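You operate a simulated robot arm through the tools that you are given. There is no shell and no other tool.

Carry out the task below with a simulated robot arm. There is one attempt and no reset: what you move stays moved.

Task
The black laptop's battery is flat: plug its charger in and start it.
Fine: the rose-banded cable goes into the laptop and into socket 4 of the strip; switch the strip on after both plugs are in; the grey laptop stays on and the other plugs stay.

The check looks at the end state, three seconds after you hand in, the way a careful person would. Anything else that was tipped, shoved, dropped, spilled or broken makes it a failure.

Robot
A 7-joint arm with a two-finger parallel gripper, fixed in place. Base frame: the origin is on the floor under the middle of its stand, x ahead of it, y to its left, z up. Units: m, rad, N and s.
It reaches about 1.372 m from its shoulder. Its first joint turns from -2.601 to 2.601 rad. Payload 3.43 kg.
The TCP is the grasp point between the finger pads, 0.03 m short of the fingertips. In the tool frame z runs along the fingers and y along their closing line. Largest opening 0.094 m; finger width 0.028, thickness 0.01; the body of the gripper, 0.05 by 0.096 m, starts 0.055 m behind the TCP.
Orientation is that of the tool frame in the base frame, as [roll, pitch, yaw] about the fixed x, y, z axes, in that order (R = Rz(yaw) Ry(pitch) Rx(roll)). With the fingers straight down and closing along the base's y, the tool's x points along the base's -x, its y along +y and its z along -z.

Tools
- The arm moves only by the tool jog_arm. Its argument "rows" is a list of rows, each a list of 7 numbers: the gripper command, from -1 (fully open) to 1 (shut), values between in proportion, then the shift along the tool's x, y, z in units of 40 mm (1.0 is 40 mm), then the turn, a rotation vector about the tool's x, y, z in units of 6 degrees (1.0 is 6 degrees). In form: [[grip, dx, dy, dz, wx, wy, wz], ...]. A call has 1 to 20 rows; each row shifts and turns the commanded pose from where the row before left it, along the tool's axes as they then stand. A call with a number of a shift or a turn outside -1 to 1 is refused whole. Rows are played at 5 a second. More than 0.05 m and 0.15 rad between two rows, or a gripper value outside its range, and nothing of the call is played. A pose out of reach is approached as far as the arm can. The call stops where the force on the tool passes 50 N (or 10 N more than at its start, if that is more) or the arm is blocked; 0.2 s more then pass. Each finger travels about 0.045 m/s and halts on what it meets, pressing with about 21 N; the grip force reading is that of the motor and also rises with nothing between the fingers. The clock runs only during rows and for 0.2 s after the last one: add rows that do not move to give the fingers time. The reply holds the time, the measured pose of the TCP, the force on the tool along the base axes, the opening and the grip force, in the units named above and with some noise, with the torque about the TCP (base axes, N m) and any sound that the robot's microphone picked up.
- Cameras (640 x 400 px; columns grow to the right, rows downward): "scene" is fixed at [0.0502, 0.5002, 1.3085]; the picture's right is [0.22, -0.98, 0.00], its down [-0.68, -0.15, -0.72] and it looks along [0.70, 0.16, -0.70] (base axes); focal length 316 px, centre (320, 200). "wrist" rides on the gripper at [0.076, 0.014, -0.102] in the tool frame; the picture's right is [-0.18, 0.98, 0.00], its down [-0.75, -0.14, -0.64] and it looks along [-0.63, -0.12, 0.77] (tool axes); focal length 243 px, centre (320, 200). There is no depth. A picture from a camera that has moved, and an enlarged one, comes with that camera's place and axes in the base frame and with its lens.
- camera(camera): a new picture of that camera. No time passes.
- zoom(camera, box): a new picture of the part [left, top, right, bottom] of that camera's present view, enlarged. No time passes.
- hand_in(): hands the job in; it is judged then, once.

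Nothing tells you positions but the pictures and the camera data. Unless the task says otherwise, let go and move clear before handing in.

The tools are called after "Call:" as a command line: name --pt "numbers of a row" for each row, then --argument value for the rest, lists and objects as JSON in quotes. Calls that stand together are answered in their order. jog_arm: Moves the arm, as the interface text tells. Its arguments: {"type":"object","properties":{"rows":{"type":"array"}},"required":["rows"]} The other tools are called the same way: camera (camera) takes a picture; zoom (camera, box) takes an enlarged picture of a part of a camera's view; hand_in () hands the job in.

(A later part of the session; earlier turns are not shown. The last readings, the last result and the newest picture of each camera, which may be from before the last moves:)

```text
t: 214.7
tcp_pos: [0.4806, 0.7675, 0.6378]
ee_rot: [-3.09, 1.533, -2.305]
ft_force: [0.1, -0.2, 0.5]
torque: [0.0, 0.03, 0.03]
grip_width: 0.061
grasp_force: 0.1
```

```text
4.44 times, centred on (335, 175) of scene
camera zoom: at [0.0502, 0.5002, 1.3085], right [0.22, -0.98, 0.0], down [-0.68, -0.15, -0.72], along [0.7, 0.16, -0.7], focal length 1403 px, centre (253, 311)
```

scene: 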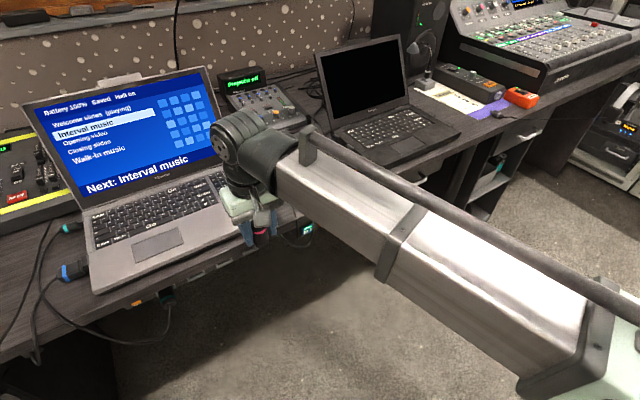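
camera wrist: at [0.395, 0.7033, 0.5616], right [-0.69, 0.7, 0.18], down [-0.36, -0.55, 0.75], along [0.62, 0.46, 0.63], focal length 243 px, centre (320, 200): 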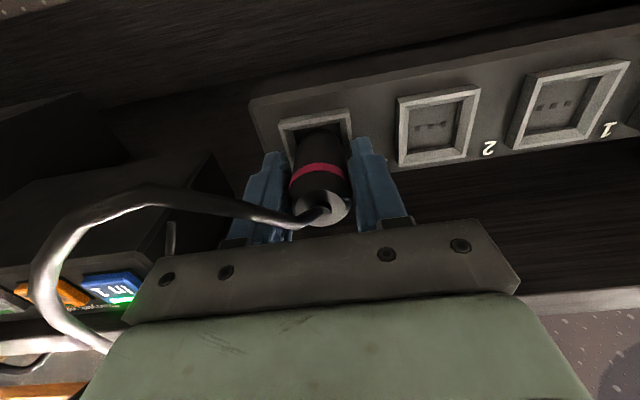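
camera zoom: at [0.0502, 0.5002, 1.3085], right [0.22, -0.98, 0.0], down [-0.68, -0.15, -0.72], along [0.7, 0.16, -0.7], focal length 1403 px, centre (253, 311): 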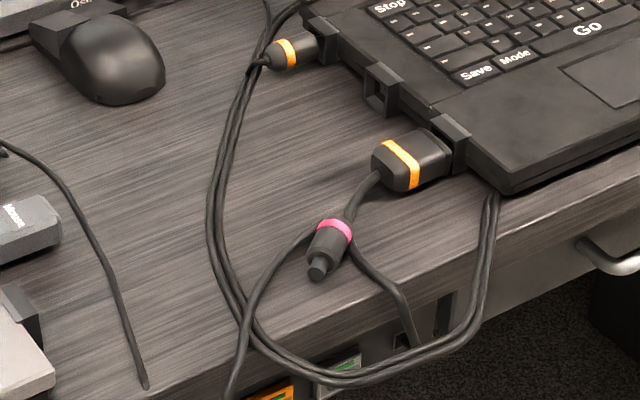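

The big plug stays in socket 4. Backing straight out.

Call:
jog_arm --pt "-0.3 0 0 -0.3 0 0 0" --pt "-0.3 0 0 -0.5 0 0 0" --pt "-0.3 0 0 -0.7 0 0 0" --pt "-0.3 0 0 -0.7 0 -0.35 0" --pt "-0.3 0 0 -0.5 0 0 0" --pt "-0.3 0 0 0 0 0 0"

Call:
camera --camera "wrist"

Call:
zoom --camera "wrist" --box '[240, 20, 440, 160]'

Call:
zoom --camera "scene" --box '[130, 220, 310, 320]'

```text
t: 216.1
tcp_pos: [0.4047, 0.6904, 0.6401]
ee_rot: [-2.505, 1.566, -1.717]
ft_force: [0.2, 0.1, -0.1]
torque: [0.01, -0.01, -0.02]
grip_width: 0.0611
grasp_force: 0.1
```

```text
taken
camera wrist: at [0.3221, 0.6287, 0.5646], right [-0.7, 0.7, 0.18], down [-0.35, -0.55, 0.76], along [0.63, 0.46, 0.63], focal length 243 px, centre (320, 200)
```

wrist: 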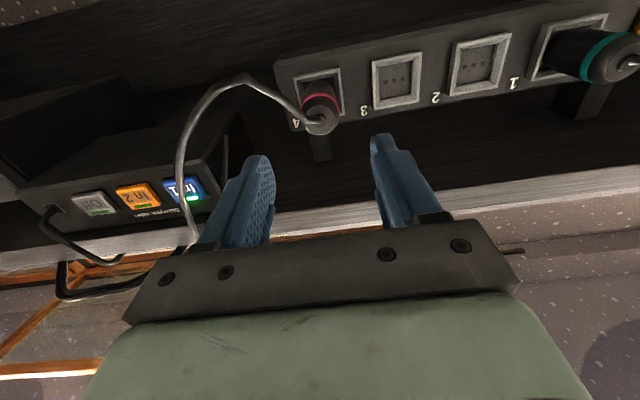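

```text
2.86 times, centred on (340, 90) of wrist
camera zoom: at [0.3221, 0.6287, 0.5646], right [-0.7, 0.7, 0.18], down [-0.35, -0.55, 0.76], along [0.63, 0.46, 0.63], focal length 693 px, centre (263, 514)
```

zoom: 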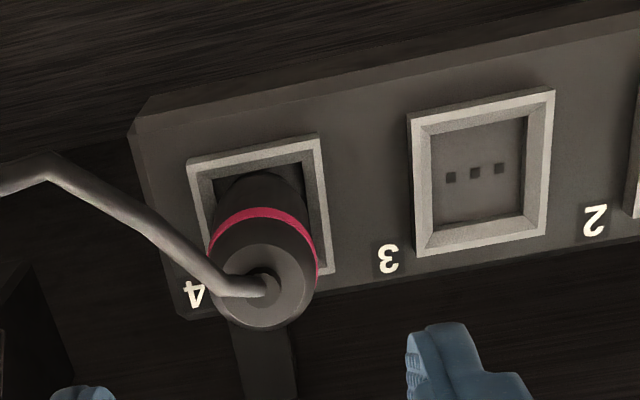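

```text
3.56 times, centred on (220, 270) of scene
camera zoom: at [0.0502, 0.5002, 1.3085], right [0.22, -0.98, 0.0], down [-0.68, -0.15, -0.72], along [0.7, 0.16, -0.7], focal length 1122 px, centre (676, -49)
```

zoom: 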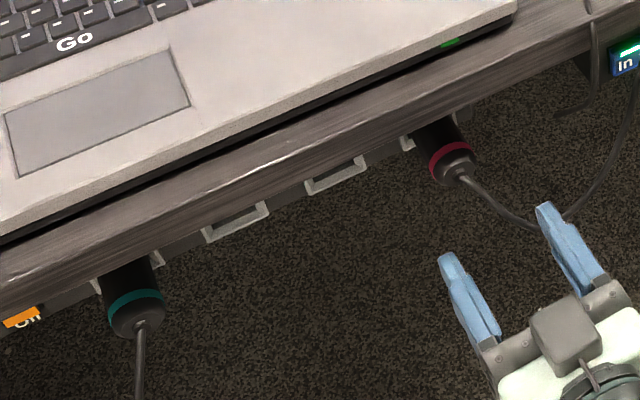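

The big plug sits in socket 4 just like the teal one does in socket 1. Now the small plug: I'll raise up in front of the desk and turn the hand back to vertical.

Call:
jog_arm --pt "-0.3 -0.8 0 -0.1 0 0 0" --pt "-0.3 -0.8 0 0 0 0 0" --pt "-0.3 -0.8 -0.4 0 0 0 0" --pt "-0.3 -0.8 -0.5 0 0 0 0" --pt "-0.3 -0.8 -0.5 0 0 0 0" --pt "-0.3 -0.8 -0.5 0 0 0 0" --pt "-0.3 -0.8 -0.5 0 0 0 0" --pt "-0.3 -0.4 -0.5 0 0 0 0"

Call:
jog_arm --pt "-0.1 0 0 0 0 1 0" --pt "-0.1 0 0 0 0 1 0" --pt "-0.1 0 0 0 0 1 0" --pt "-0.1 0 0 0 0 1 0" --pt "-0.1 0 0 0 0 1 0" --pt "-0.1 0 0 0 0 1 0" --pt "-0.1 0 0 0 0 1 0" --pt "-0.1 0 0 0 0 1 0" --pt "-0.1 0 0 0 0 1 0" --pt "-0.1 0 0 0 0 1 0" --pt "-0.1 0 0 0 0 1 0" --pt "-0.1 0 0 0 0 1 0" --pt "-0.1 0 0 0 0 1 0" --pt "-0.1 0 0 0 0 1 0" --pt "-0.1 0 0 0 0 1 0"

Call:
camera --camera "scene"

Call:
camera --camera "wrist"

```text
t: 217.9
tcp_pos: [0.4834, 0.6069, 0.8798]
ee_rot: [-2.429, 1.567, -1.642]
ft_force: [0.8, 0.0, -0.3]
torque: [0.0, 0.0, 0.0]
grip_width: 0.0607
grasp_force: 0.0
```

```text
t: 221.1
tcp_pos: [0.4837, 0.6067, 0.88]
ee_rot: [-3.14, -0.004, -2.355]
ft_force: [-0.9, 0.3, -0.2]
torque: [-0.03, 0.02, -0.01]
grip_width: 0.0517
grasp_force: 0.1
```

```text
taken
```

scene: 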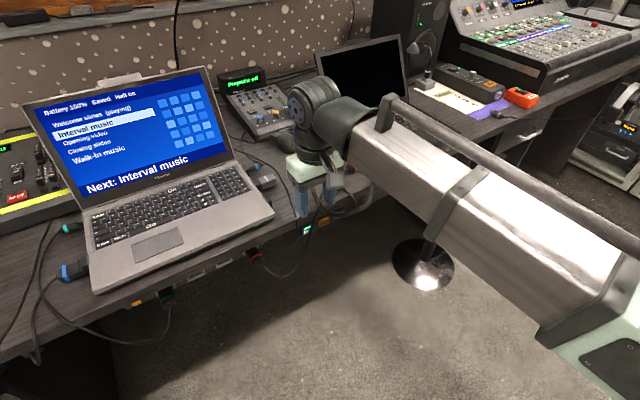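

```text
taken
camera wrist: at [0.4205, 0.5643, 0.9837], right [-0.57, 0.82, 0.0], down [0.63, 0.44, 0.64], along [0.53, 0.36, -0.77], focal length 243 px, centre (320, 200)
```

wrist: 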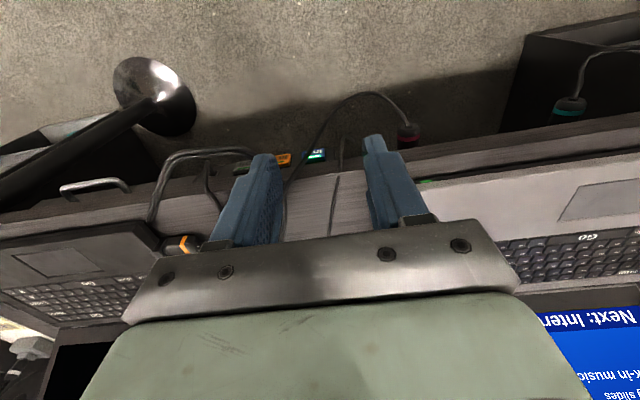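

The rose plug is visible in socket 4 from here. I'll turn the hand to the small plug's axis and hover over it.

Call:
jog_arm --pt "-0.1 0 0 0 0 0 0.945" --pt "-0.1 0 0 0 0 0 0.945" --pt "-0.1 0 0 0 0 0 0.945" --pt "-0.1 0 0 0 0 0 0.945" --pt "-0.1 0 0 0 0 0 0.945" --pt "-0.1 0 0 0 0 0 0.945" --pt "-0.1 0 0 0 0 0 0.945" --pt "-0.1 0 0 0 0 0 0.945" --pt "-0.1 0 0 0 0 0 0.945" --pt "-0.1 -0.9 0.02 -0.1 0 0 0" --pt "-0.1 -0.9 0.02 0 0 0 0" --pt "-0.1 -0.9 0.02 0 0 0 0" --pt "-0.1 -0.9 0.02 0 0 0 0"

Call:
camera --camera "wrist"

Call:
zoom --camera "wrist" --box '[220, 40, 420, 220]'

```text
t: 223.9
tcp_pos: [0.6275, 0.597, 0.8842]
ee_rot: [-3.138, 0.0, 3.039]
ft_force: [-1.0, 0.1, -0.8]
torque: [-0.01, -0.02, -0.02]
grip_width: 0.0518
grasp_force: 0.2
```

```text
taken
camera wrist: at [0.5538, 0.6201, 0.9876], right [0.28, 0.96, 0.0], down [0.74, -0.22, 0.64], along [0.62, -0.19, -0.77], focal length 243 px, centre (320, 200)
```

wrist: 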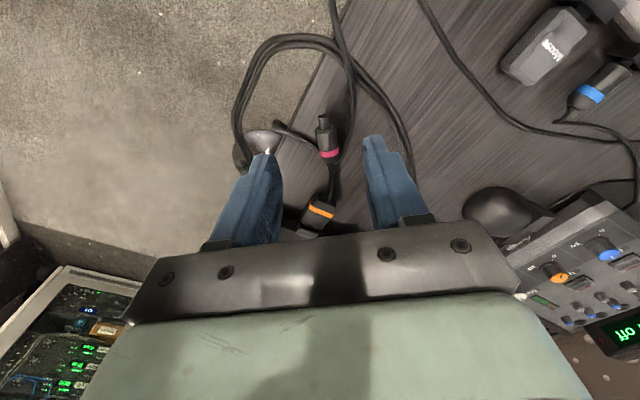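

```text
2.22 times, centred on (320, 130) of wrist
camera zoom: at [0.5538, 0.6201, 0.9876], right [0.28, 0.96, 0.0], down [0.74, -0.22, 0.64], along [0.62, -0.19, -0.77], focal length 539 px, centre (320, 356)
```

zoom: 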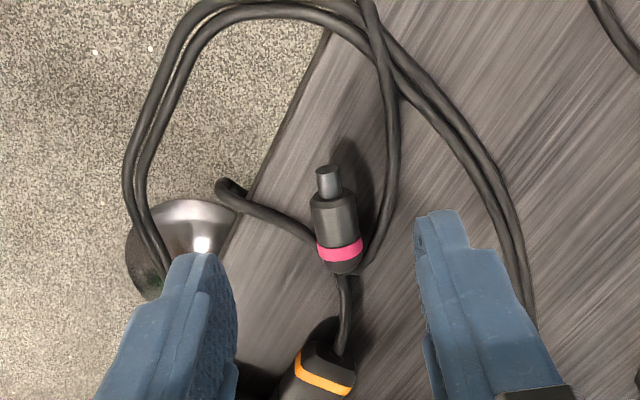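

Call:
jog_arm --pt "0.23 -0.53 0.025 0.2 0 0 0" --pt "0.23 -0.53 0.025 0.4 0 0 0" --pt "0.23 0 0 0.6 0 0 0" --pt "0.23 0 0 0.5 0 0 0" --pt "0.23 0 0 0 0 0 0"

Call:
zoom --camera "wrist" --box '[240, 60, 400, 230]'

```text
t: 225.1
tcp_pos: [0.6711, 0.5936, 0.816]
ee_rot: [-3.138, 0.0, 3.036]
ft_force: [-0.2, -0.6, 0.1]
torque: [0.03, 0.02, -0.02]
grip_width: 0.0363
grasp_force: 0.0
```

```text
2.35 times, centred on (320, 145) of wrist
camera zoom: at [0.5966, 0.6166, 0.9191], right [0.29, 0.96, 0.0], down [0.73, -0.22, 0.64], along [0.62, -0.19, -0.77], focal length 571 px, centre (320, 329)
```

zoom: 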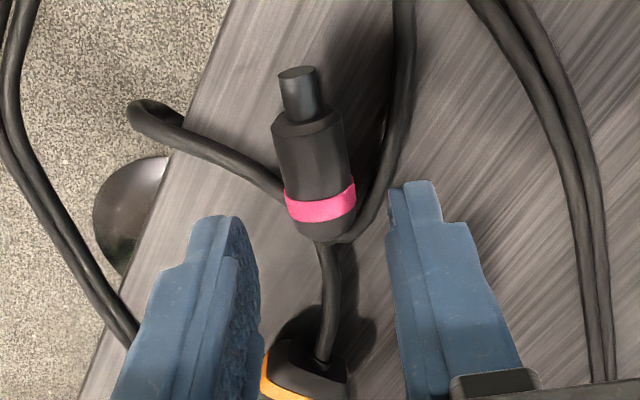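

Call:
jog_arm --pt "0.23 0 0 0.3 0 0 0" --pt "0.23 0 0 0.3 0 0 0" --pt "0.23 0 0 0.14 0 0 0" --pt "1 0 0 0 0 0 0" --pt "1 0 0 0 0 0 0" --pt "1 0 0 0 0 0 0" --pt "1 0 0 0 0 0 0"

Call:
zoom --camera "wrist" --box '[240, 60, 400, 230]'

```text
t: 226.7
tcp_pos: [0.6704, 0.5935, 0.7866]
ee_rot: [-3.137, -0.001, 3.039]
ft_force: [0.5, 0.3, 0.6]
torque: [0.03, -0.01, 0.0]
grip_width: 0.0227
grasp_force: 20.7
```

```text
2.35 times, centred on (320, 145) of wrist
camera zoom: at [0.5963, 0.6162, 0.89], right [0.29, 0.96, 0.0], down [0.73, -0.22, 0.64], along [0.61, -0.19, -0.77], focal length 571 px, centre (320, 329)
```

zoom: 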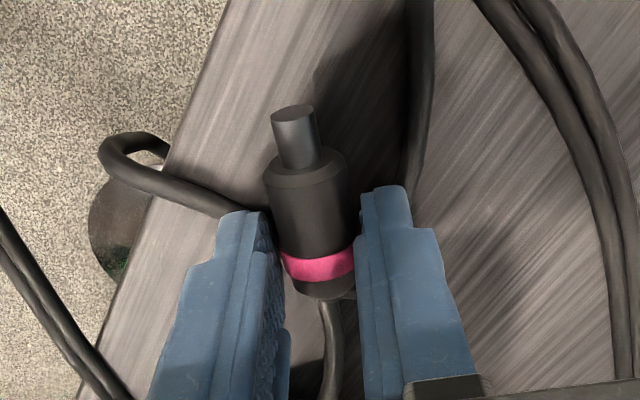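

Got it. Lifting and turning it so its tip points toward the laptop.

Call:
jog_arm --pt "1 0 0 -0.5 0 0 0" --pt "1 0 0 -0.8 0 0 0" --pt "1 0 0 -0.8 0 0 0" --pt "1 -0.4 0.9 0 0 0 0" --pt "1 -0.4 0.9 0 0 0 0" --pt "1 0 0 0 0 0 -1" --pt "1 0 0 0 0 0 -1" --pt "1 0 0 0 0 0 -1" --pt "1 0 0 0 0 0 -1" --pt "1 0 0 0 0 0 -1" --pt "1 0 0 0 0 0 -1" --pt "1 0 0 0 0 0 -1" --pt "1 0 0 0 0 0 -1" --pt "1 0 0 0 0 0 -1" --pt "1 0 0 0 0 0 -1" --pt "1 0 0 0 0 0 -1" --pt "1 0 0 0 0 0 -1"

Call:
jog_arm --pt "1 0 0 0 0 0 -1" --pt "1 0 0 0 0 0 -1" --pt "1 0 0 0 0 0 -1" --pt "1 0 0 0 0 0 -1" --pt "1 0 0 0 0 0 -1" --pt "1 0 0 0 0 0 -1" --pt "1 0 0 0 0 0 -1" --pt "1 0 0 0 0 0 -1" --pt "1 0 0 0 0 0 -1" --pt "1 0 0 0 0 0 -1" --pt "1 0 0 0 0 0 -1" --pt "1 0 0 0 0 0 -0.5" --pt "1 0 0 0 0 0 0"

Call:
camera --camera "scene"

Call:
camera --camera "wrist"

```text
t: 230.3
tcp_pos: [0.7095, 0.6604, 0.8695]
ee_rot: [-3.139, -0.004, -1.987]
ft_force: [0.6, 0.4, 0.1]
torque: [0.0, -0.01, -0.03]
grip_width: 0.0231
grasp_force: 21.0
```

```text
t: 233.1
tcp_pos: [0.7086, 0.6602, 0.8693]
ee_rot: [3.14, -0.004, -0.784]
ft_force: [-0.5, -0.6, -0.1]
torque: [-0.04, 0.01, 0.0]
grip_width: 0.0225
grasp_force: 20.4
```

```text
taken
```

scene: 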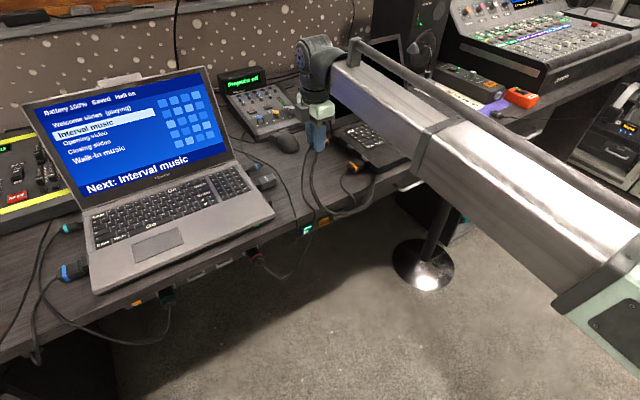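

```text
taken
camera wrist: at [0.7535, 0.5981, 0.9732], right [-0.82, -0.57, 0.0], down [-0.43, 0.63, 0.64], along [-0.36, 0.53, -0.77], focal length 243 px, centre (320, 200)
```

wrist: 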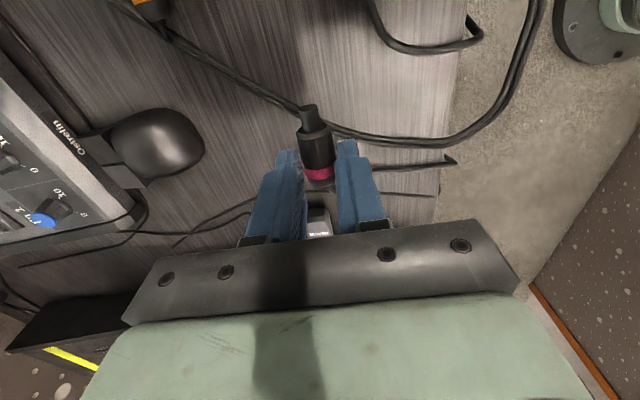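

It turned all the way, tip now toward the laptop. I'll line it up with the port and lower it to port height, still about 3–4 cm short.

Call:
jog_arm --pt "1 0.35 -0.36 0.2 0 0 0" --pt "1 0.35 -0.36 0.5 0 0 0" --pt "1 0.35 0 0.6 0 0 0" --pt "1 0.2 0 0.6 0 0 0" --pt "1 0 0 0 0 0 0"

Call:
camera --camera "wrist"

Call:
zoom --camera "wrist" --box '[230, 60, 410, 220]'

Call:
zoom --camera "scene" --box '[320, 120, 380, 180]'

```text
t: 234.3
tcp_pos: [0.7657, 0.6452, 0.7944]
ee_rot: [3.139, -0.002, -0.786]
ft_force: [0.4, 0.5, -0.5]
torque: [0.01, 0.0, 0.0]
grip_width: 0.0228
grasp_force: 20.8
```

```text
taken
camera wrist: at [0.8093, 0.5826, 0.8973], right [-0.82, -0.57, 0.0], down [-0.43, 0.63, 0.64], along [-0.36, 0.53, -0.77], focal length 243 px, centre (320, 200)
```

wrist: 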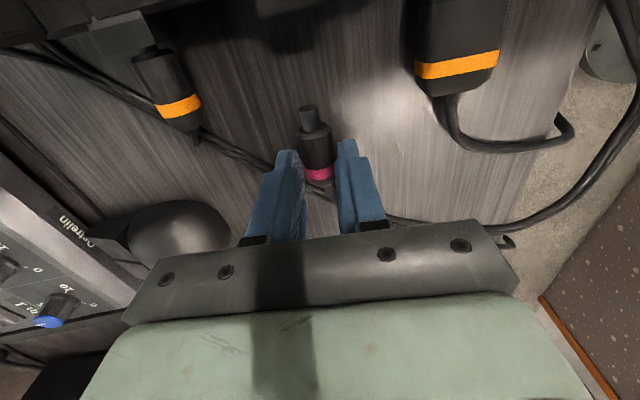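

```text
2.50 times, centred on (320, 140) of wrist
camera zoom: at [0.8093, 0.5826, 0.8973], right [-0.82, -0.57, 0.0], down [-0.43, 0.63, 0.64], along [-0.36, 0.53, -0.77], focal length 606 px, centre (320, 350)
```

zoom: 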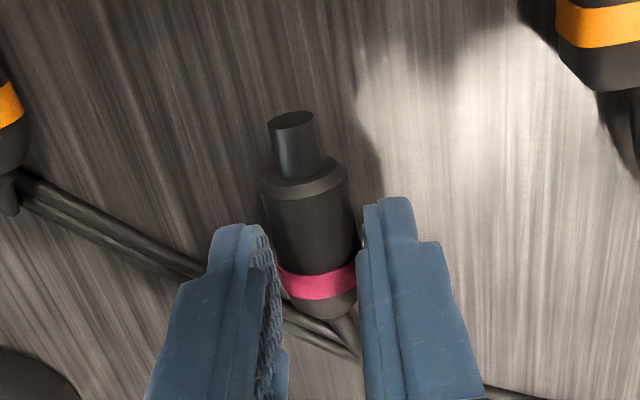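

```text
6.67 times, centred on (350, 150) of scene
camera zoom: at [0.0502, 0.5002, 1.3085], right [0.22, -0.98, 0.0], down [-0.68, -0.15, -0.72], along [0.7, 0.16, -0.7], focal length 2105 px, centre (120, 533)
```

zoom: 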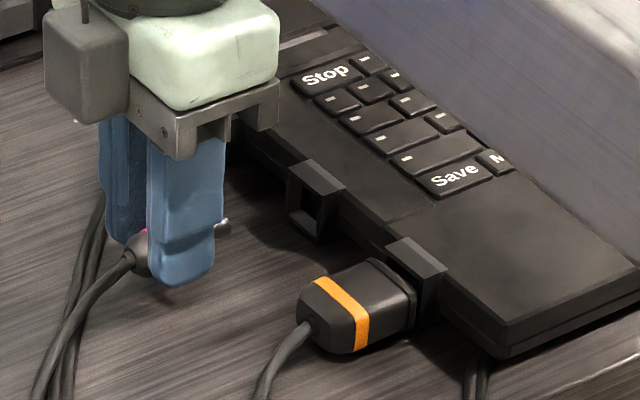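

The tip is about 4 cm from the port. I'll zoom on tip and port together to compare their line-up.

Call:
zoom --camera "scene" --box '[338, 135, 368, 160]'

Call:
jog_arm --pt "1 0 0 0 0 0 0"

Call:
jog_arm --pt "1 0 0 0 0 0 0"

Call:
jog_arm --pt "1 0 0 0 0 0 0"

```text
16.00 times, centred on (353, 148) of scene
camera zoom: at [0.0502, 0.5002, 1.3085], right [0.22, -0.98, 0.0], down [-0.68, -0.15, -0.72], along [0.7, 0.16, -0.7], focal length 5051 px, centre (-208, 1040)
```

zoom: 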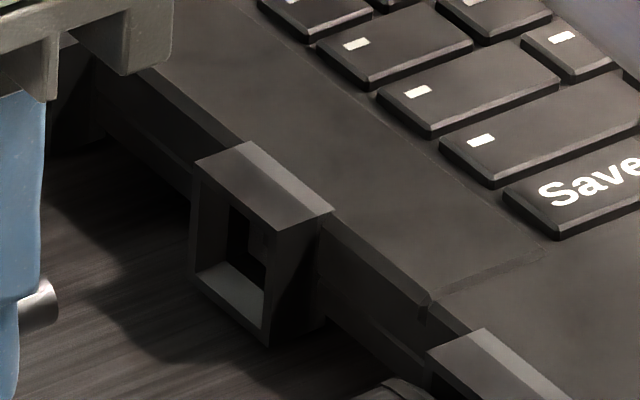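

```text
t: 234.7
tcp_pos: [0.7638, 0.6452, 0.7941]
ee_rot: [3.14, -0.001, -0.786]
ft_force: [0.3, -0.9, -0.9]
torque: [-0.01, -0.02, 0.0]
grip_width: 0.0229
grasp_force: 20.7
```

```text
t: 235.1
tcp_pos: [0.766, 0.6449, 0.7944]
ee_rot: [3.141, -0.002, -0.786]
ft_force: [0.1, -0.3, -1.4]
torque: [0.0, 0.02, 0.01]
grip_width: 0.0224
grasp_force: 20.8
```

```text
t: 235.5
tcp_pos: [0.7649, 0.6453, 0.7944]
ee_rot: [3.141, -0.002, -0.786]
ft_force: [-0.2, 0.7, -0.6]
torque: [0.06, 0.04, 0.05]
grip_width: 0.0229
grasp_force: 20.8
```

Relative to the path into the port the plug is about 3 mm high and 1.5 mm far. I'll correct that and advance to just outside the mouth.

Call:
jog_arm --pt "1 0.25 0.037 0.087 0 0 0" --pt "1 0.25 0 0 0 0 0" --pt "1 0.2 0 0 0 0 0" --pt "1 0 0 0 0 0 0"

Call:
zoom --camera "scene" --box '[338, 135, 368, 160]'

Call:
zoom --camera "wrist" --box '[230, 40, 410, 200]'

```text
t: 236.5
tcp_pos: [0.7834, 0.6237, 0.7909]
ee_rot: [3.14, -0.003, -0.787]
ft_force: [-0.2, 0.4, 0.0]
torque: [0.02, -0.01, -0.02]
grip_width: 0.0229
grasp_force: 20.9
```

```text
16.00 times, centred on (353, 148) of scene
camera zoom: at [0.0502, 0.5002, 1.3085], right [0.22, -0.98, 0.0], down [-0.68, -0.15, -0.72], along [0.7, 0.16, -0.7], focal length 5051 px, centre (-208, 1040)
```

zoom: 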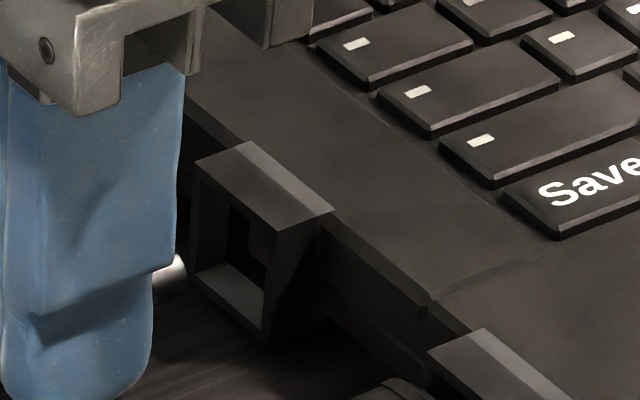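

```text
2.50 times, centred on (320, 120) of wrist
camera zoom: at [0.8278, 0.562, 0.8937], right [-0.82, -0.57, 0.0], down [-0.43, 0.63, 0.64], along [-0.36, 0.53, -0.77], focal length 606 px, centre (320, 400)
```

zoom: 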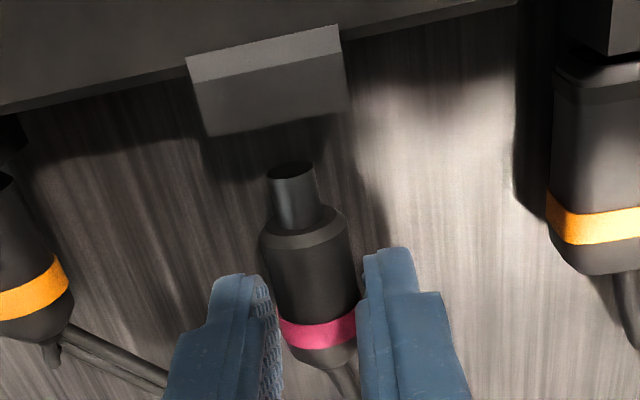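

From this side the plug is about 1 mm too far back; I'll correct that and start pushing in gently.

Call:
jog_arm --pt "1 0 0.03 0 0 0 0" --pt "1 0.12 0 0 0 0 0" --pt "1 0.12 0 0 0 0 0" --pt "1 0.1 0 0 0 0 0" --pt "1 0 0 0 0 0 0"

Call:
zoom --camera "wrist" --box '[230, 40, 410, 200]'

Call:
zoom --camera "scene" --box '[338, 135, 368, 160]'

```text
t: 237.7
tcp_pos: [0.7929, 0.6139, 0.7911]
ee_rot: [3.141, -0.001, -0.786]
ft_force: [-1.1, -0.8, 0.5]
torque: [0.01, 0.0, -0.02]
grip_width: 0.0229
grasp_force: 21.2
```

```text
2.50 times, centred on (320, 120) of wrist
camera zoom: at [0.8364, 0.5512, 0.8941], right [-0.83, -0.56, 0.0], down [-0.43, 0.63, 0.64], along [-0.36, 0.53, -0.77], focal length 606 px, centre (320, 400)
```

zoom: 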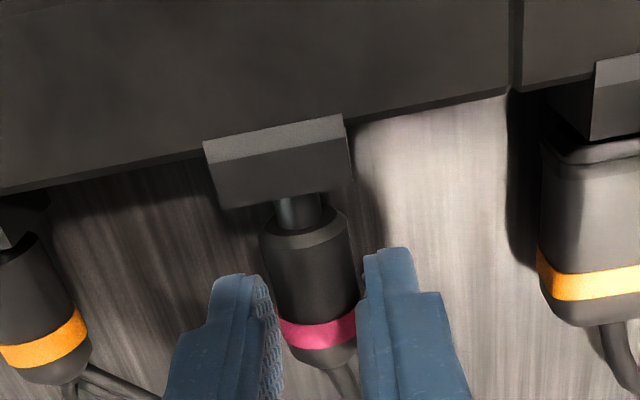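

```text
16.00 times, centred on (353, 148) of scene
camera zoom: at [0.0502, 0.5002, 1.3085], right [0.22, -0.98, 0.0], down [-0.68, -0.15, -0.72], along [0.7, 0.16, -0.7], focal length 5051 px, centre (-208, 1040)
```

zoom: 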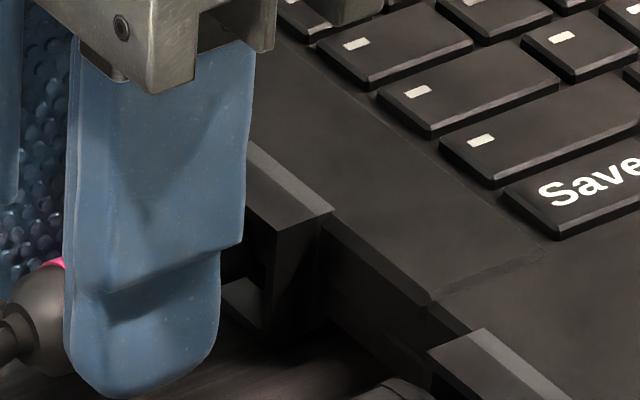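

Perfectly centred now, and I can see the tip going in under the block. Continuing.

Call:
jog_arm --pt "1 0.08 0 0 0 0 0" --pt "1 0.08 0 0 0 0 0" --pt "1 0 0 0 0 0 0"

Call:
zoom --camera "wrist" --box '[230, 40, 410, 200]'

```text
t: 238.5
tcp_pos: [0.797, 0.6101, 0.7909]
ee_rot: [3.141, -0.001, -0.785]
ft_force: [0.7, -0.7, -0.8]
torque: [-0.03, 0.01, -0.01]
grip_width: 0.0227
grasp_force: 21.0
```

```text
2.50 times, centred on (320, 120) of wrist
camera zoom: at [0.8413, 0.5467, 0.894], right [-0.82, -0.57, 0.0], down [-0.43, 0.63, 0.64], along [-0.36, 0.53, -0.77], focal length 606 px, centre (320, 400)
```

zoom: 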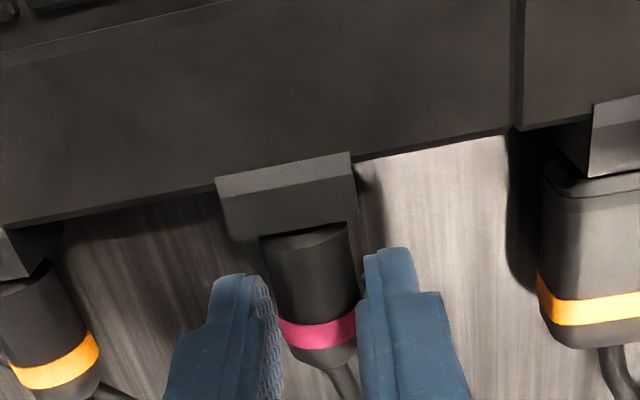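

Call:
jog_arm --pt "1 0.05 0 0 0 0 0" --pt "1 0.04 0 0 0 0 0" --pt "1 0 0 0 0 0 0"

Call:
zoom --camera "wrist" --box '[200, 60, 440, 220]'

Call:
zoom --camera "scene" --box '[338, 135, 368, 160]'

```text
t: 239.3
tcp_pos: [0.7982, 0.6071, 0.7902]
ee_rot: [3.14, 0.0, -0.784]
ft_force: [-11.8, 10.8, -0.4]
torque: [0.11, 0.14, -0.02]
grip_width: 0.0232
grasp_force: 20.9
```

```text
2.50 times, centred on (320, 140) of wrist
camera zoom: at [0.8425, 0.5457, 0.8939], right [-0.82, -0.57, 0.0], down [-0.43, 0.63, 0.64], along [-0.37, 0.53, -0.77], focal length 606 px, centre (320, 350)
```

zoom: 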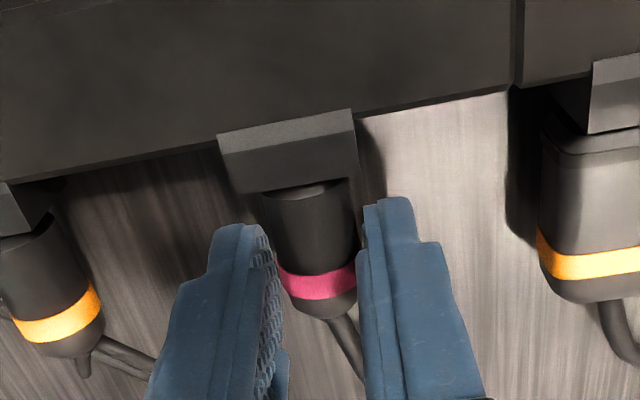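

```text
16.00 times, centred on (353, 148) of scene
camera zoom: at [0.0502, 0.5002, 1.3085], right [0.22, -0.98, 0.0], down [-0.68, -0.15, -0.72], along [0.7, 0.16, -0.7], focal length 5051 px, centre (-208, 1040)
```

zoom: 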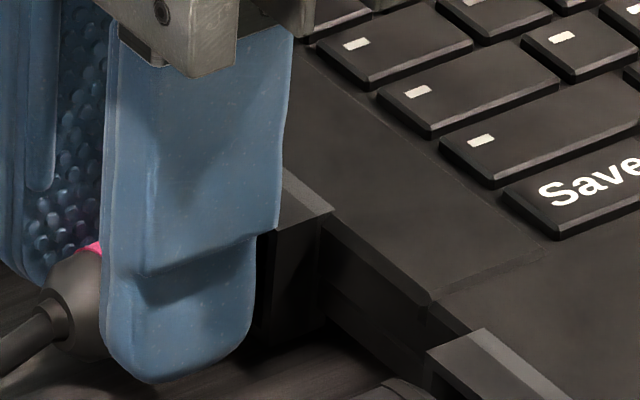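

16 N now with the laptop unmoved, and the band is as close to the block as the orange one's. I'll ease off and press once more to make sure it isn't just catching an edge.

Call:
jog_arm --pt "1 -0.06 0 0 0 0 0" --pt "1 0 0 0 0 0 0"

Call:
jog_arm --pt "1 0.03 0 0 0 0 0" --pt "1 0.02 0 0 0 0 0" --pt "1 0 0 0 0 0 0"

Call:
zoom --camera "wrist" --box '[200, 60, 440, 220]'

Call:
zoom --camera "scene" --box '[338, 135, 368, 160]'

```text
t: 239.9
tcp_pos: [0.7986, 0.6082, 0.7904]
ee_rot: [3.139, -0.004, -0.786]
ft_force: [-6.1, 4.3, -1.2]
torque: [0.27, 0.32, 0.0]
grip_width: 0.0227
grasp_force: 21.2
```

```text
t: 240.7
tcp_pos: [0.7989, 0.6064, 0.7907]
ee_rot: [3.138, -0.001, -0.786]
ft_force: [-11.5, 9.9, -2.2]
torque: [0.31, 0.34, 0.01]
grip_width: 0.0229
grasp_force: 21.4
```

```text
2.50 times, centred on (320, 140) of wrist
camera zoom: at [0.8429, 0.5451, 0.894], right [-0.82, -0.57, 0.0], down [-0.43, 0.63, 0.64], along [-0.36, 0.53, -0.77], focal length 606 px, centre (320, 350)
```

zoom: 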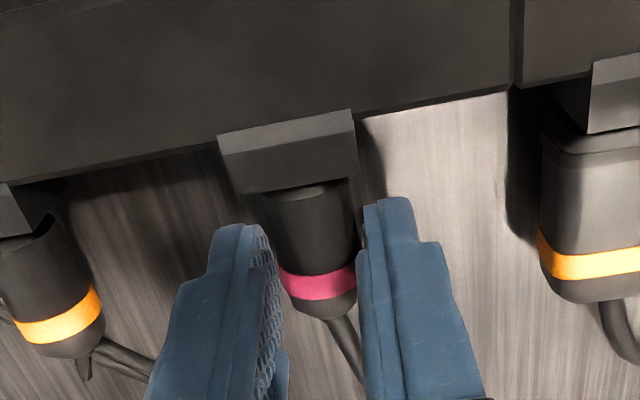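

```text
16.00 times, centred on (353, 148) of scene
camera zoom: at [0.0502, 0.5002, 1.3085], right [0.22, -0.98, 0.0], down [-0.68, -0.15, -0.72], along [0.7, 0.16, -0.7], focal length 5051 px, centre (-208, 1040)
```

zoom: 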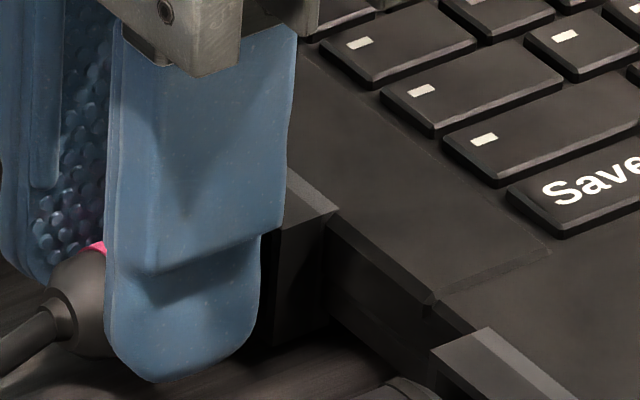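

Call:
zoom --camera "wrist" --box '[280, 100, 360, 200]'

Call:
zoom --camera "wrist" --box '[190, 110, 270, 210]'

```text
4.00 times, centred on (320, 150) of wrist
camera zoom: at [0.8429, 0.5451, 0.894], right [-0.82, -0.57, 0.0], down [-0.43, 0.63, 0.64], along [-0.36, 0.53, -0.77], focal length 970 px, centre (320, 400)
```

zoom: 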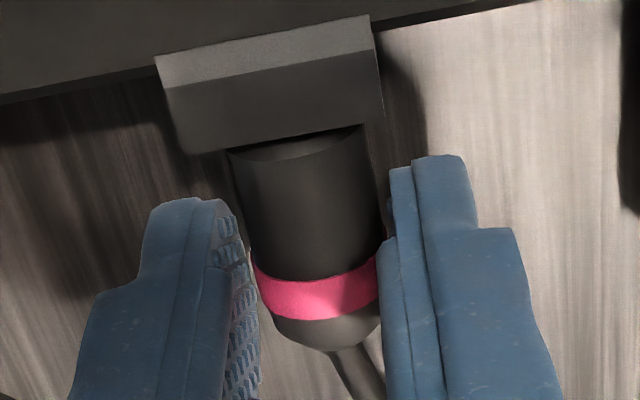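

```text
4.00 times, centred on (230, 160) of wrist
camera zoom: at [0.8429, 0.5451, 0.894], right [-0.82, -0.57, 0.0], down [-0.43, 0.63, 0.64], along [-0.36, 0.53, -0.77], focal length 970 px, centre (680, 360)
```

zoom: 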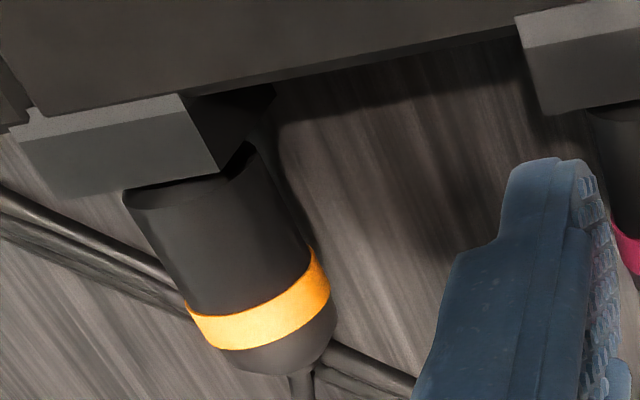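

Its depth now matches the orange plug's. I'll ease the pressure and open the fingers a little to see if it holds straight this time.

Call:
jog_arm --pt "1 -0.02 0 0 0 0 0" --pt "1 0 0 0 0 0 0"

Call:
jog_arm --pt "0.4 0 0 0 0 0 0" --pt "0.4 0 0 0 0 0 0" --pt "0.4 0 0 0 0 0 0"

Call:
zoom --camera "wrist" --box '[280, 100, 360, 200]'

Call:
zoom --camera "scene" --box '[330, 125, 366, 160]'

```text
t: 241.3
tcp_pos: [0.7994, 0.6075, 0.7905]
ee_rot: [3.138, -0.002, -0.786]
ft_force: [-10.8, 4.0, -5.0]
torque: [0.23, 0.34, -0.02]
grip_width: 0.023
grasp_force: 20.7
```

```text
t: 242.1
tcp_pos: [0.799, 0.6071, 0.7914]
ee_rot: [3.141, -0.003, -0.786]
ft_force: [0.3, -0.2, 0.5]
torque: [-0.01, 0.02, 0.0]
grip_width: 0.0284
grasp_force: 0.0
```

```text
4.00 times, centred on (320, 150) of wrist
camera zoom: at [0.8431, 0.5452, 0.8942], right [-0.83, -0.56, 0.0], down [-0.43, 0.63, 0.64], along [-0.36, 0.53, -0.77], focal length 970 px, centre (320, 400)
```

zoom: 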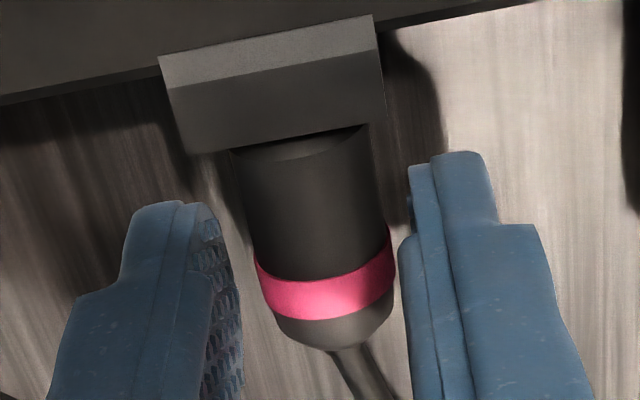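

```text
11.43 times, centred on (348, 142) of scene
camera zoom: at [0.0502, 0.5002, 1.3085], right [0.22, -0.98, 0.0], down [-0.68, -0.15, -0.72], along [0.7, 0.16, -0.7], focal length 3608 px, centre (0, 857)
```

zoom: 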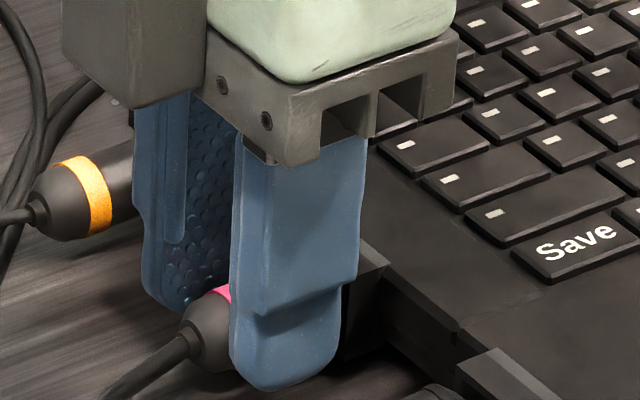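

It holds. Opening a bit more and lifting straight off.

Call:
jog_arm --pt "0.2 0 0 0 0 0 0" --pt "0.2 0 0 0 0 0 0" --pt "0.2 0 0 -0.2 0 0 0" --pt "0.2 0 0 -0.4 0 0 0" --pt "0.2 0 0 -0.6 0 0 0" --pt "0.2 0 0 -0.8 0 0 0" --pt "0.2 0 0 0 0 0 0"

Call:
zoom --camera "wrist" --box '[180, 30, 440, 200]'

Call:
zoom --camera "scene" --box '[330, 125, 366, 160]'

Call:
zoom --camera "scene" --box '[220, 220, 300, 290]'

```text
t: 243.7
tcp_pos: [0.798, 0.6085, 0.8685]
ee_rot: [3.138, -0.001, -0.785]
ft_force: [-0.2, 0.0, 0.0]
torque: [0.0, 0.01, 0.03]
grip_width: 0.0377
grasp_force: 0.1
```

```text
2.35 times, centred on (310, 115) of wrist
camera zoom: at [0.8421, 0.5462, 0.9735], right [-0.83, -0.56, 0.0], down [-0.43, 0.63, 0.64], along [-0.36, 0.53, -0.77], focal length 571 px, centre (344, 400)
```

zoom: 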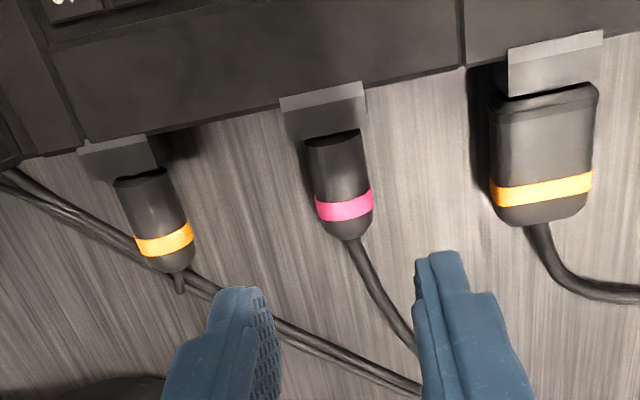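

```text
11.43 times, centred on (348, 142) of scene
camera zoom: at [0.0502, 0.5002, 1.3085], right [0.22, -0.98, 0.0], down [-0.68, -0.15, -0.72], along [0.7, 0.16, -0.7], focal length 3608 px, centre (0, 857)
```

zoom: 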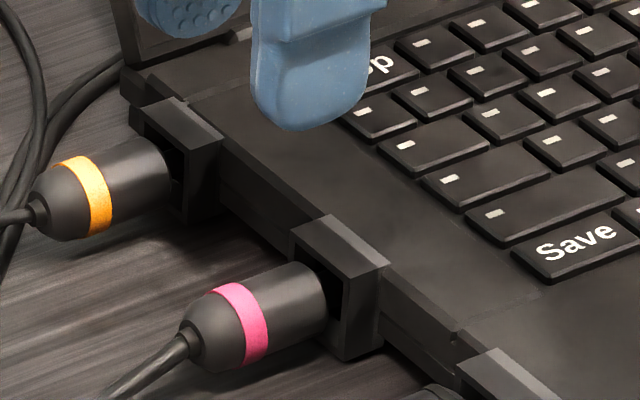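

```text
5.71 times, centred on (260, 255) of scene
camera zoom: at [0.0502, 0.5002, 1.3085], right [0.22, -0.98, 0.0], down [-0.68, -0.15, -0.72], along [0.7, 0.16, -0.7], focal length 1804 px, centre (663, -114)
```

zoom: 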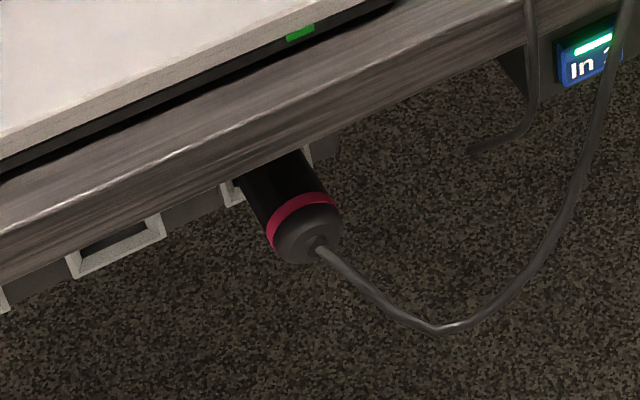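

Both plugs are in, but the small one droops a few degrees and sits about 2 mm shallower than the orange one. I'll nudge it home from behind with nearly closed fingers straddling its cable, so the funnel can centre it by itself.

Call:
jog_arm --pt "0.745 -0.6 -0.03 0 0 0 0" --pt "0.745 -0.7 0 0 0 0 0" --pt "0.745 0 0 0.7 0 0 0" --pt "0.745 0 0 0.7 0 0 0" --pt "0.745 0 0 0.65 0 0 0" --pt "0.745 0 0 0 0 0 0"

Call:
camera --camera "wrist"

Call:
zoom --camera "wrist" --box '[230, 60, 410, 220]'

Call:
zoom --camera "scene" --box '[325, 120, 375, 165]'

```text
t: 245.1
tcp_pos: [0.763, 0.6463, 0.7876]
ee_rot: [3.141, -0.001, -0.785]
ft_force: [0.0, -0.3, 0.1]
torque: [-0.03, -0.03, -0.01]
grip_width: 0.0124
grasp_force: 0.0
```

```text
taken
camera wrist: at [0.8069, 0.5825, 0.8913], right [-0.83, -0.56, 0.0], down [-0.43, 0.63, 0.64], along [-0.36, 0.53, -0.77], focal length 243 px, centre (320, 200)
```

wrist: 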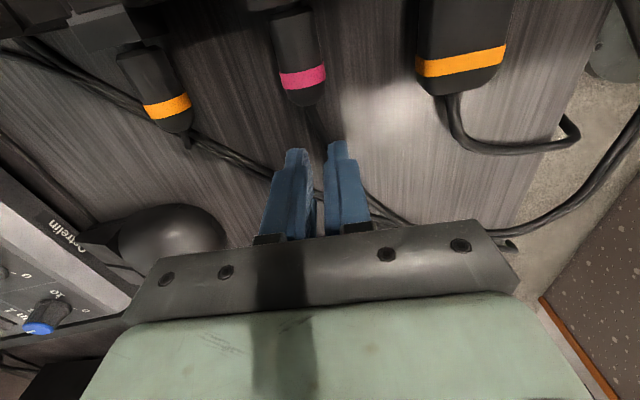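

```text
2.50 times, centred on (320, 140) of wrist
camera zoom: at [0.8069, 0.5825, 0.8913], right [-0.83, -0.56, 0.0], down [-0.43, 0.63, 0.64], along [-0.36, 0.53, -0.77], focal length 606 px, centre (320, 350)
```

zoom: 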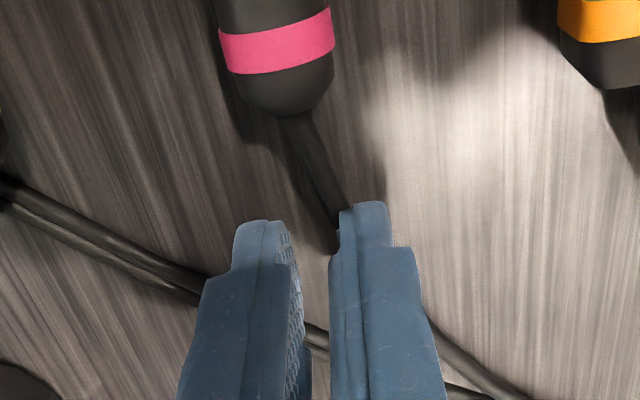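

```text
8.89 times, centred on (350, 142) of scene
camera zoom: at [0.0502, 0.5002, 1.3085], right [0.22, -0.98, 0.0], down [-0.68, -0.15, -0.72], along [0.7, 0.16, -0.7], focal length 2806 px, centre (53, 711)
```

zoom: 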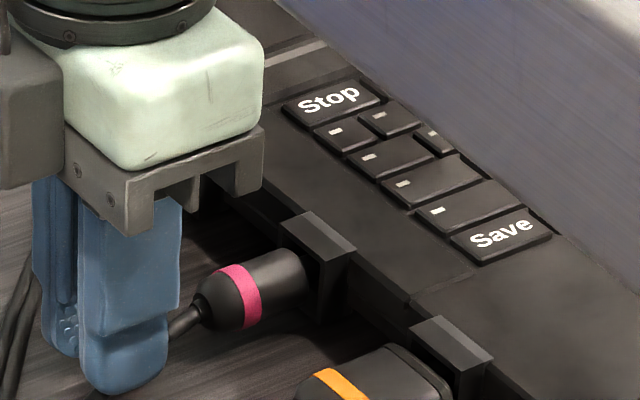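

Fingers are lined up behind the boot. Moving up to it and pressing in lightly.

Call:
jog_arm --pt "0.745 0.2 0 0 0 0 0" --pt "0.745 0.2 0 0 0 0 0" --pt "0.745 0.08 0 0 0 0 0" --pt "0.745 0.05 0 0 0 0 0" --pt "0.745 0 0 0 0 0 0"

Call:
zoom --camera "wrist" --box '[230, 60, 410, 220]'

Call:
zoom --camera "scene" --box '[325, 120, 375, 165]'

```text
t: 246.3
tcp_pos: [0.7781, 0.6315, 0.7888]
ee_rot: [3.14, -0.002, -0.783]
ft_force: [0.9, -0.8, -1.4]
torque: [-0.04, 0.01, -0.01]
grip_width: 0.0119
grasp_force: 0.1
```

```text
2.50 times, centred on (320, 140) of wrist
camera zoom: at [0.8221, 0.5678, 0.892], right [-0.82, -0.57, 0.0], down [-0.43, 0.63, 0.64], along [-0.36, 0.53, -0.77], focal length 606 px, centre (320, 350)
```

zoom: 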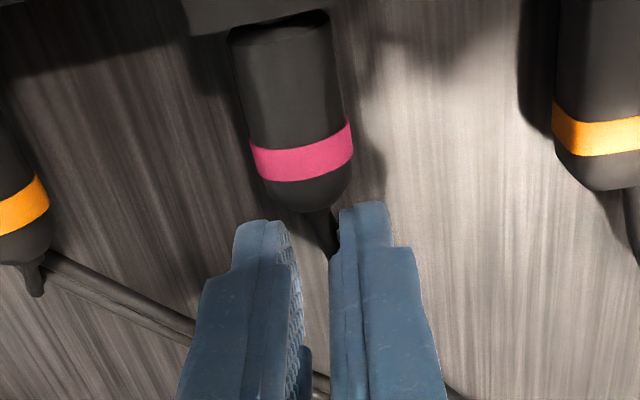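

```text
8.89 times, centred on (350, 142) of scene
camera zoom: at [0.0502, 0.5002, 1.3085], right [0.22, -0.98, 0.0], down [-0.68, -0.15, -0.72], along [0.7, 0.16, -0.7], focal length 2806 px, centre (53, 711)
```

zoom: 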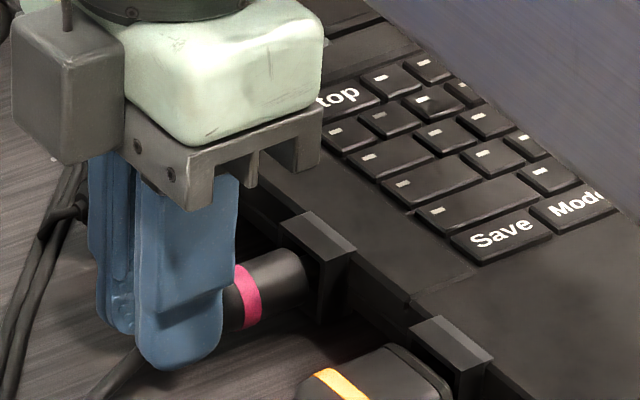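

Call:
jog_arm --pt "0.745 0.05 0 0 0 0 0" --pt "0.745 0.05 0 0 0 0 0" --pt "0.745 0 0 0 0 0 0"

Call:
jog_arm --pt "0.745 0.05 0 0 0 0 0" --pt "0.745 0.03 0 0 0 0 0" --pt "0.745 0 0 0 0 0 0"

Call:
zoom --camera "wrist" --box '[230, 60, 410, 220]'

Call:
zoom --camera "scene" --box '[325, 120, 375, 165]'

```text
t: 247.1
tcp_pos: [0.7789, 0.6272, 0.7881]
ee_rot: [3.141, 0.0, -0.784]
ft_force: [-6.9, 7.5, 0.4]
torque: [0.17, 0.15, 0.04]
grip_width: 0.0121
grasp_force: 0.1
```

```text
t: 247.9
tcp_pos: [0.7829, 0.623, 0.7899]
ee_rot: [3.139, -0.004, -0.785]
ft_force: [-6.7, 4.0, -0.1]
torque: [0.05, 0.18, -0.03]
grip_width: 0.0117
grasp_force: 0.0
```

```text
2.50 times, centred on (320, 140) of wrist
camera zoom: at [0.8272, 0.5624, 0.8922], right [-0.83, -0.56, 0.0], down [-0.43, 0.64, 0.64], along [-0.36, 0.53, -0.77], focal length 606 px, centre (320, 350)
```

zoom: 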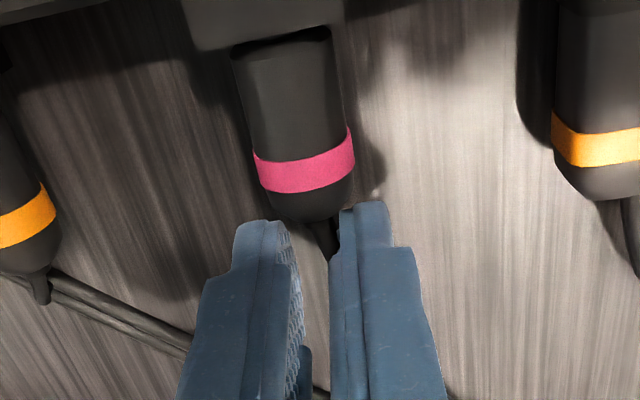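

```text
8.89 times, centred on (350, 142) of scene
camera zoom: at [0.0502, 0.5002, 1.3085], right [0.22, -0.98, 0.0], down [-0.68, -0.15, -0.72], along [0.7, 0.16, -0.7], focal length 2806 px, centre (53, 711)
```

zoom: 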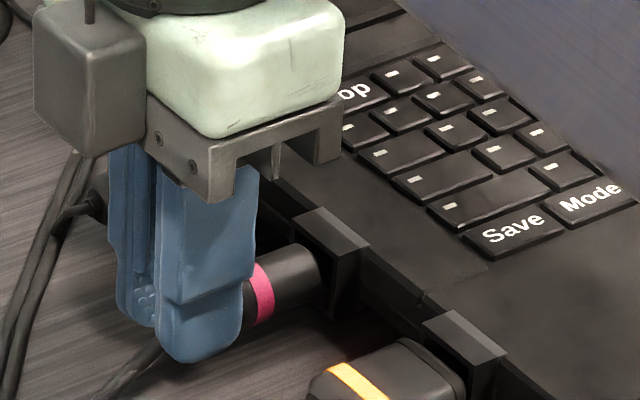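

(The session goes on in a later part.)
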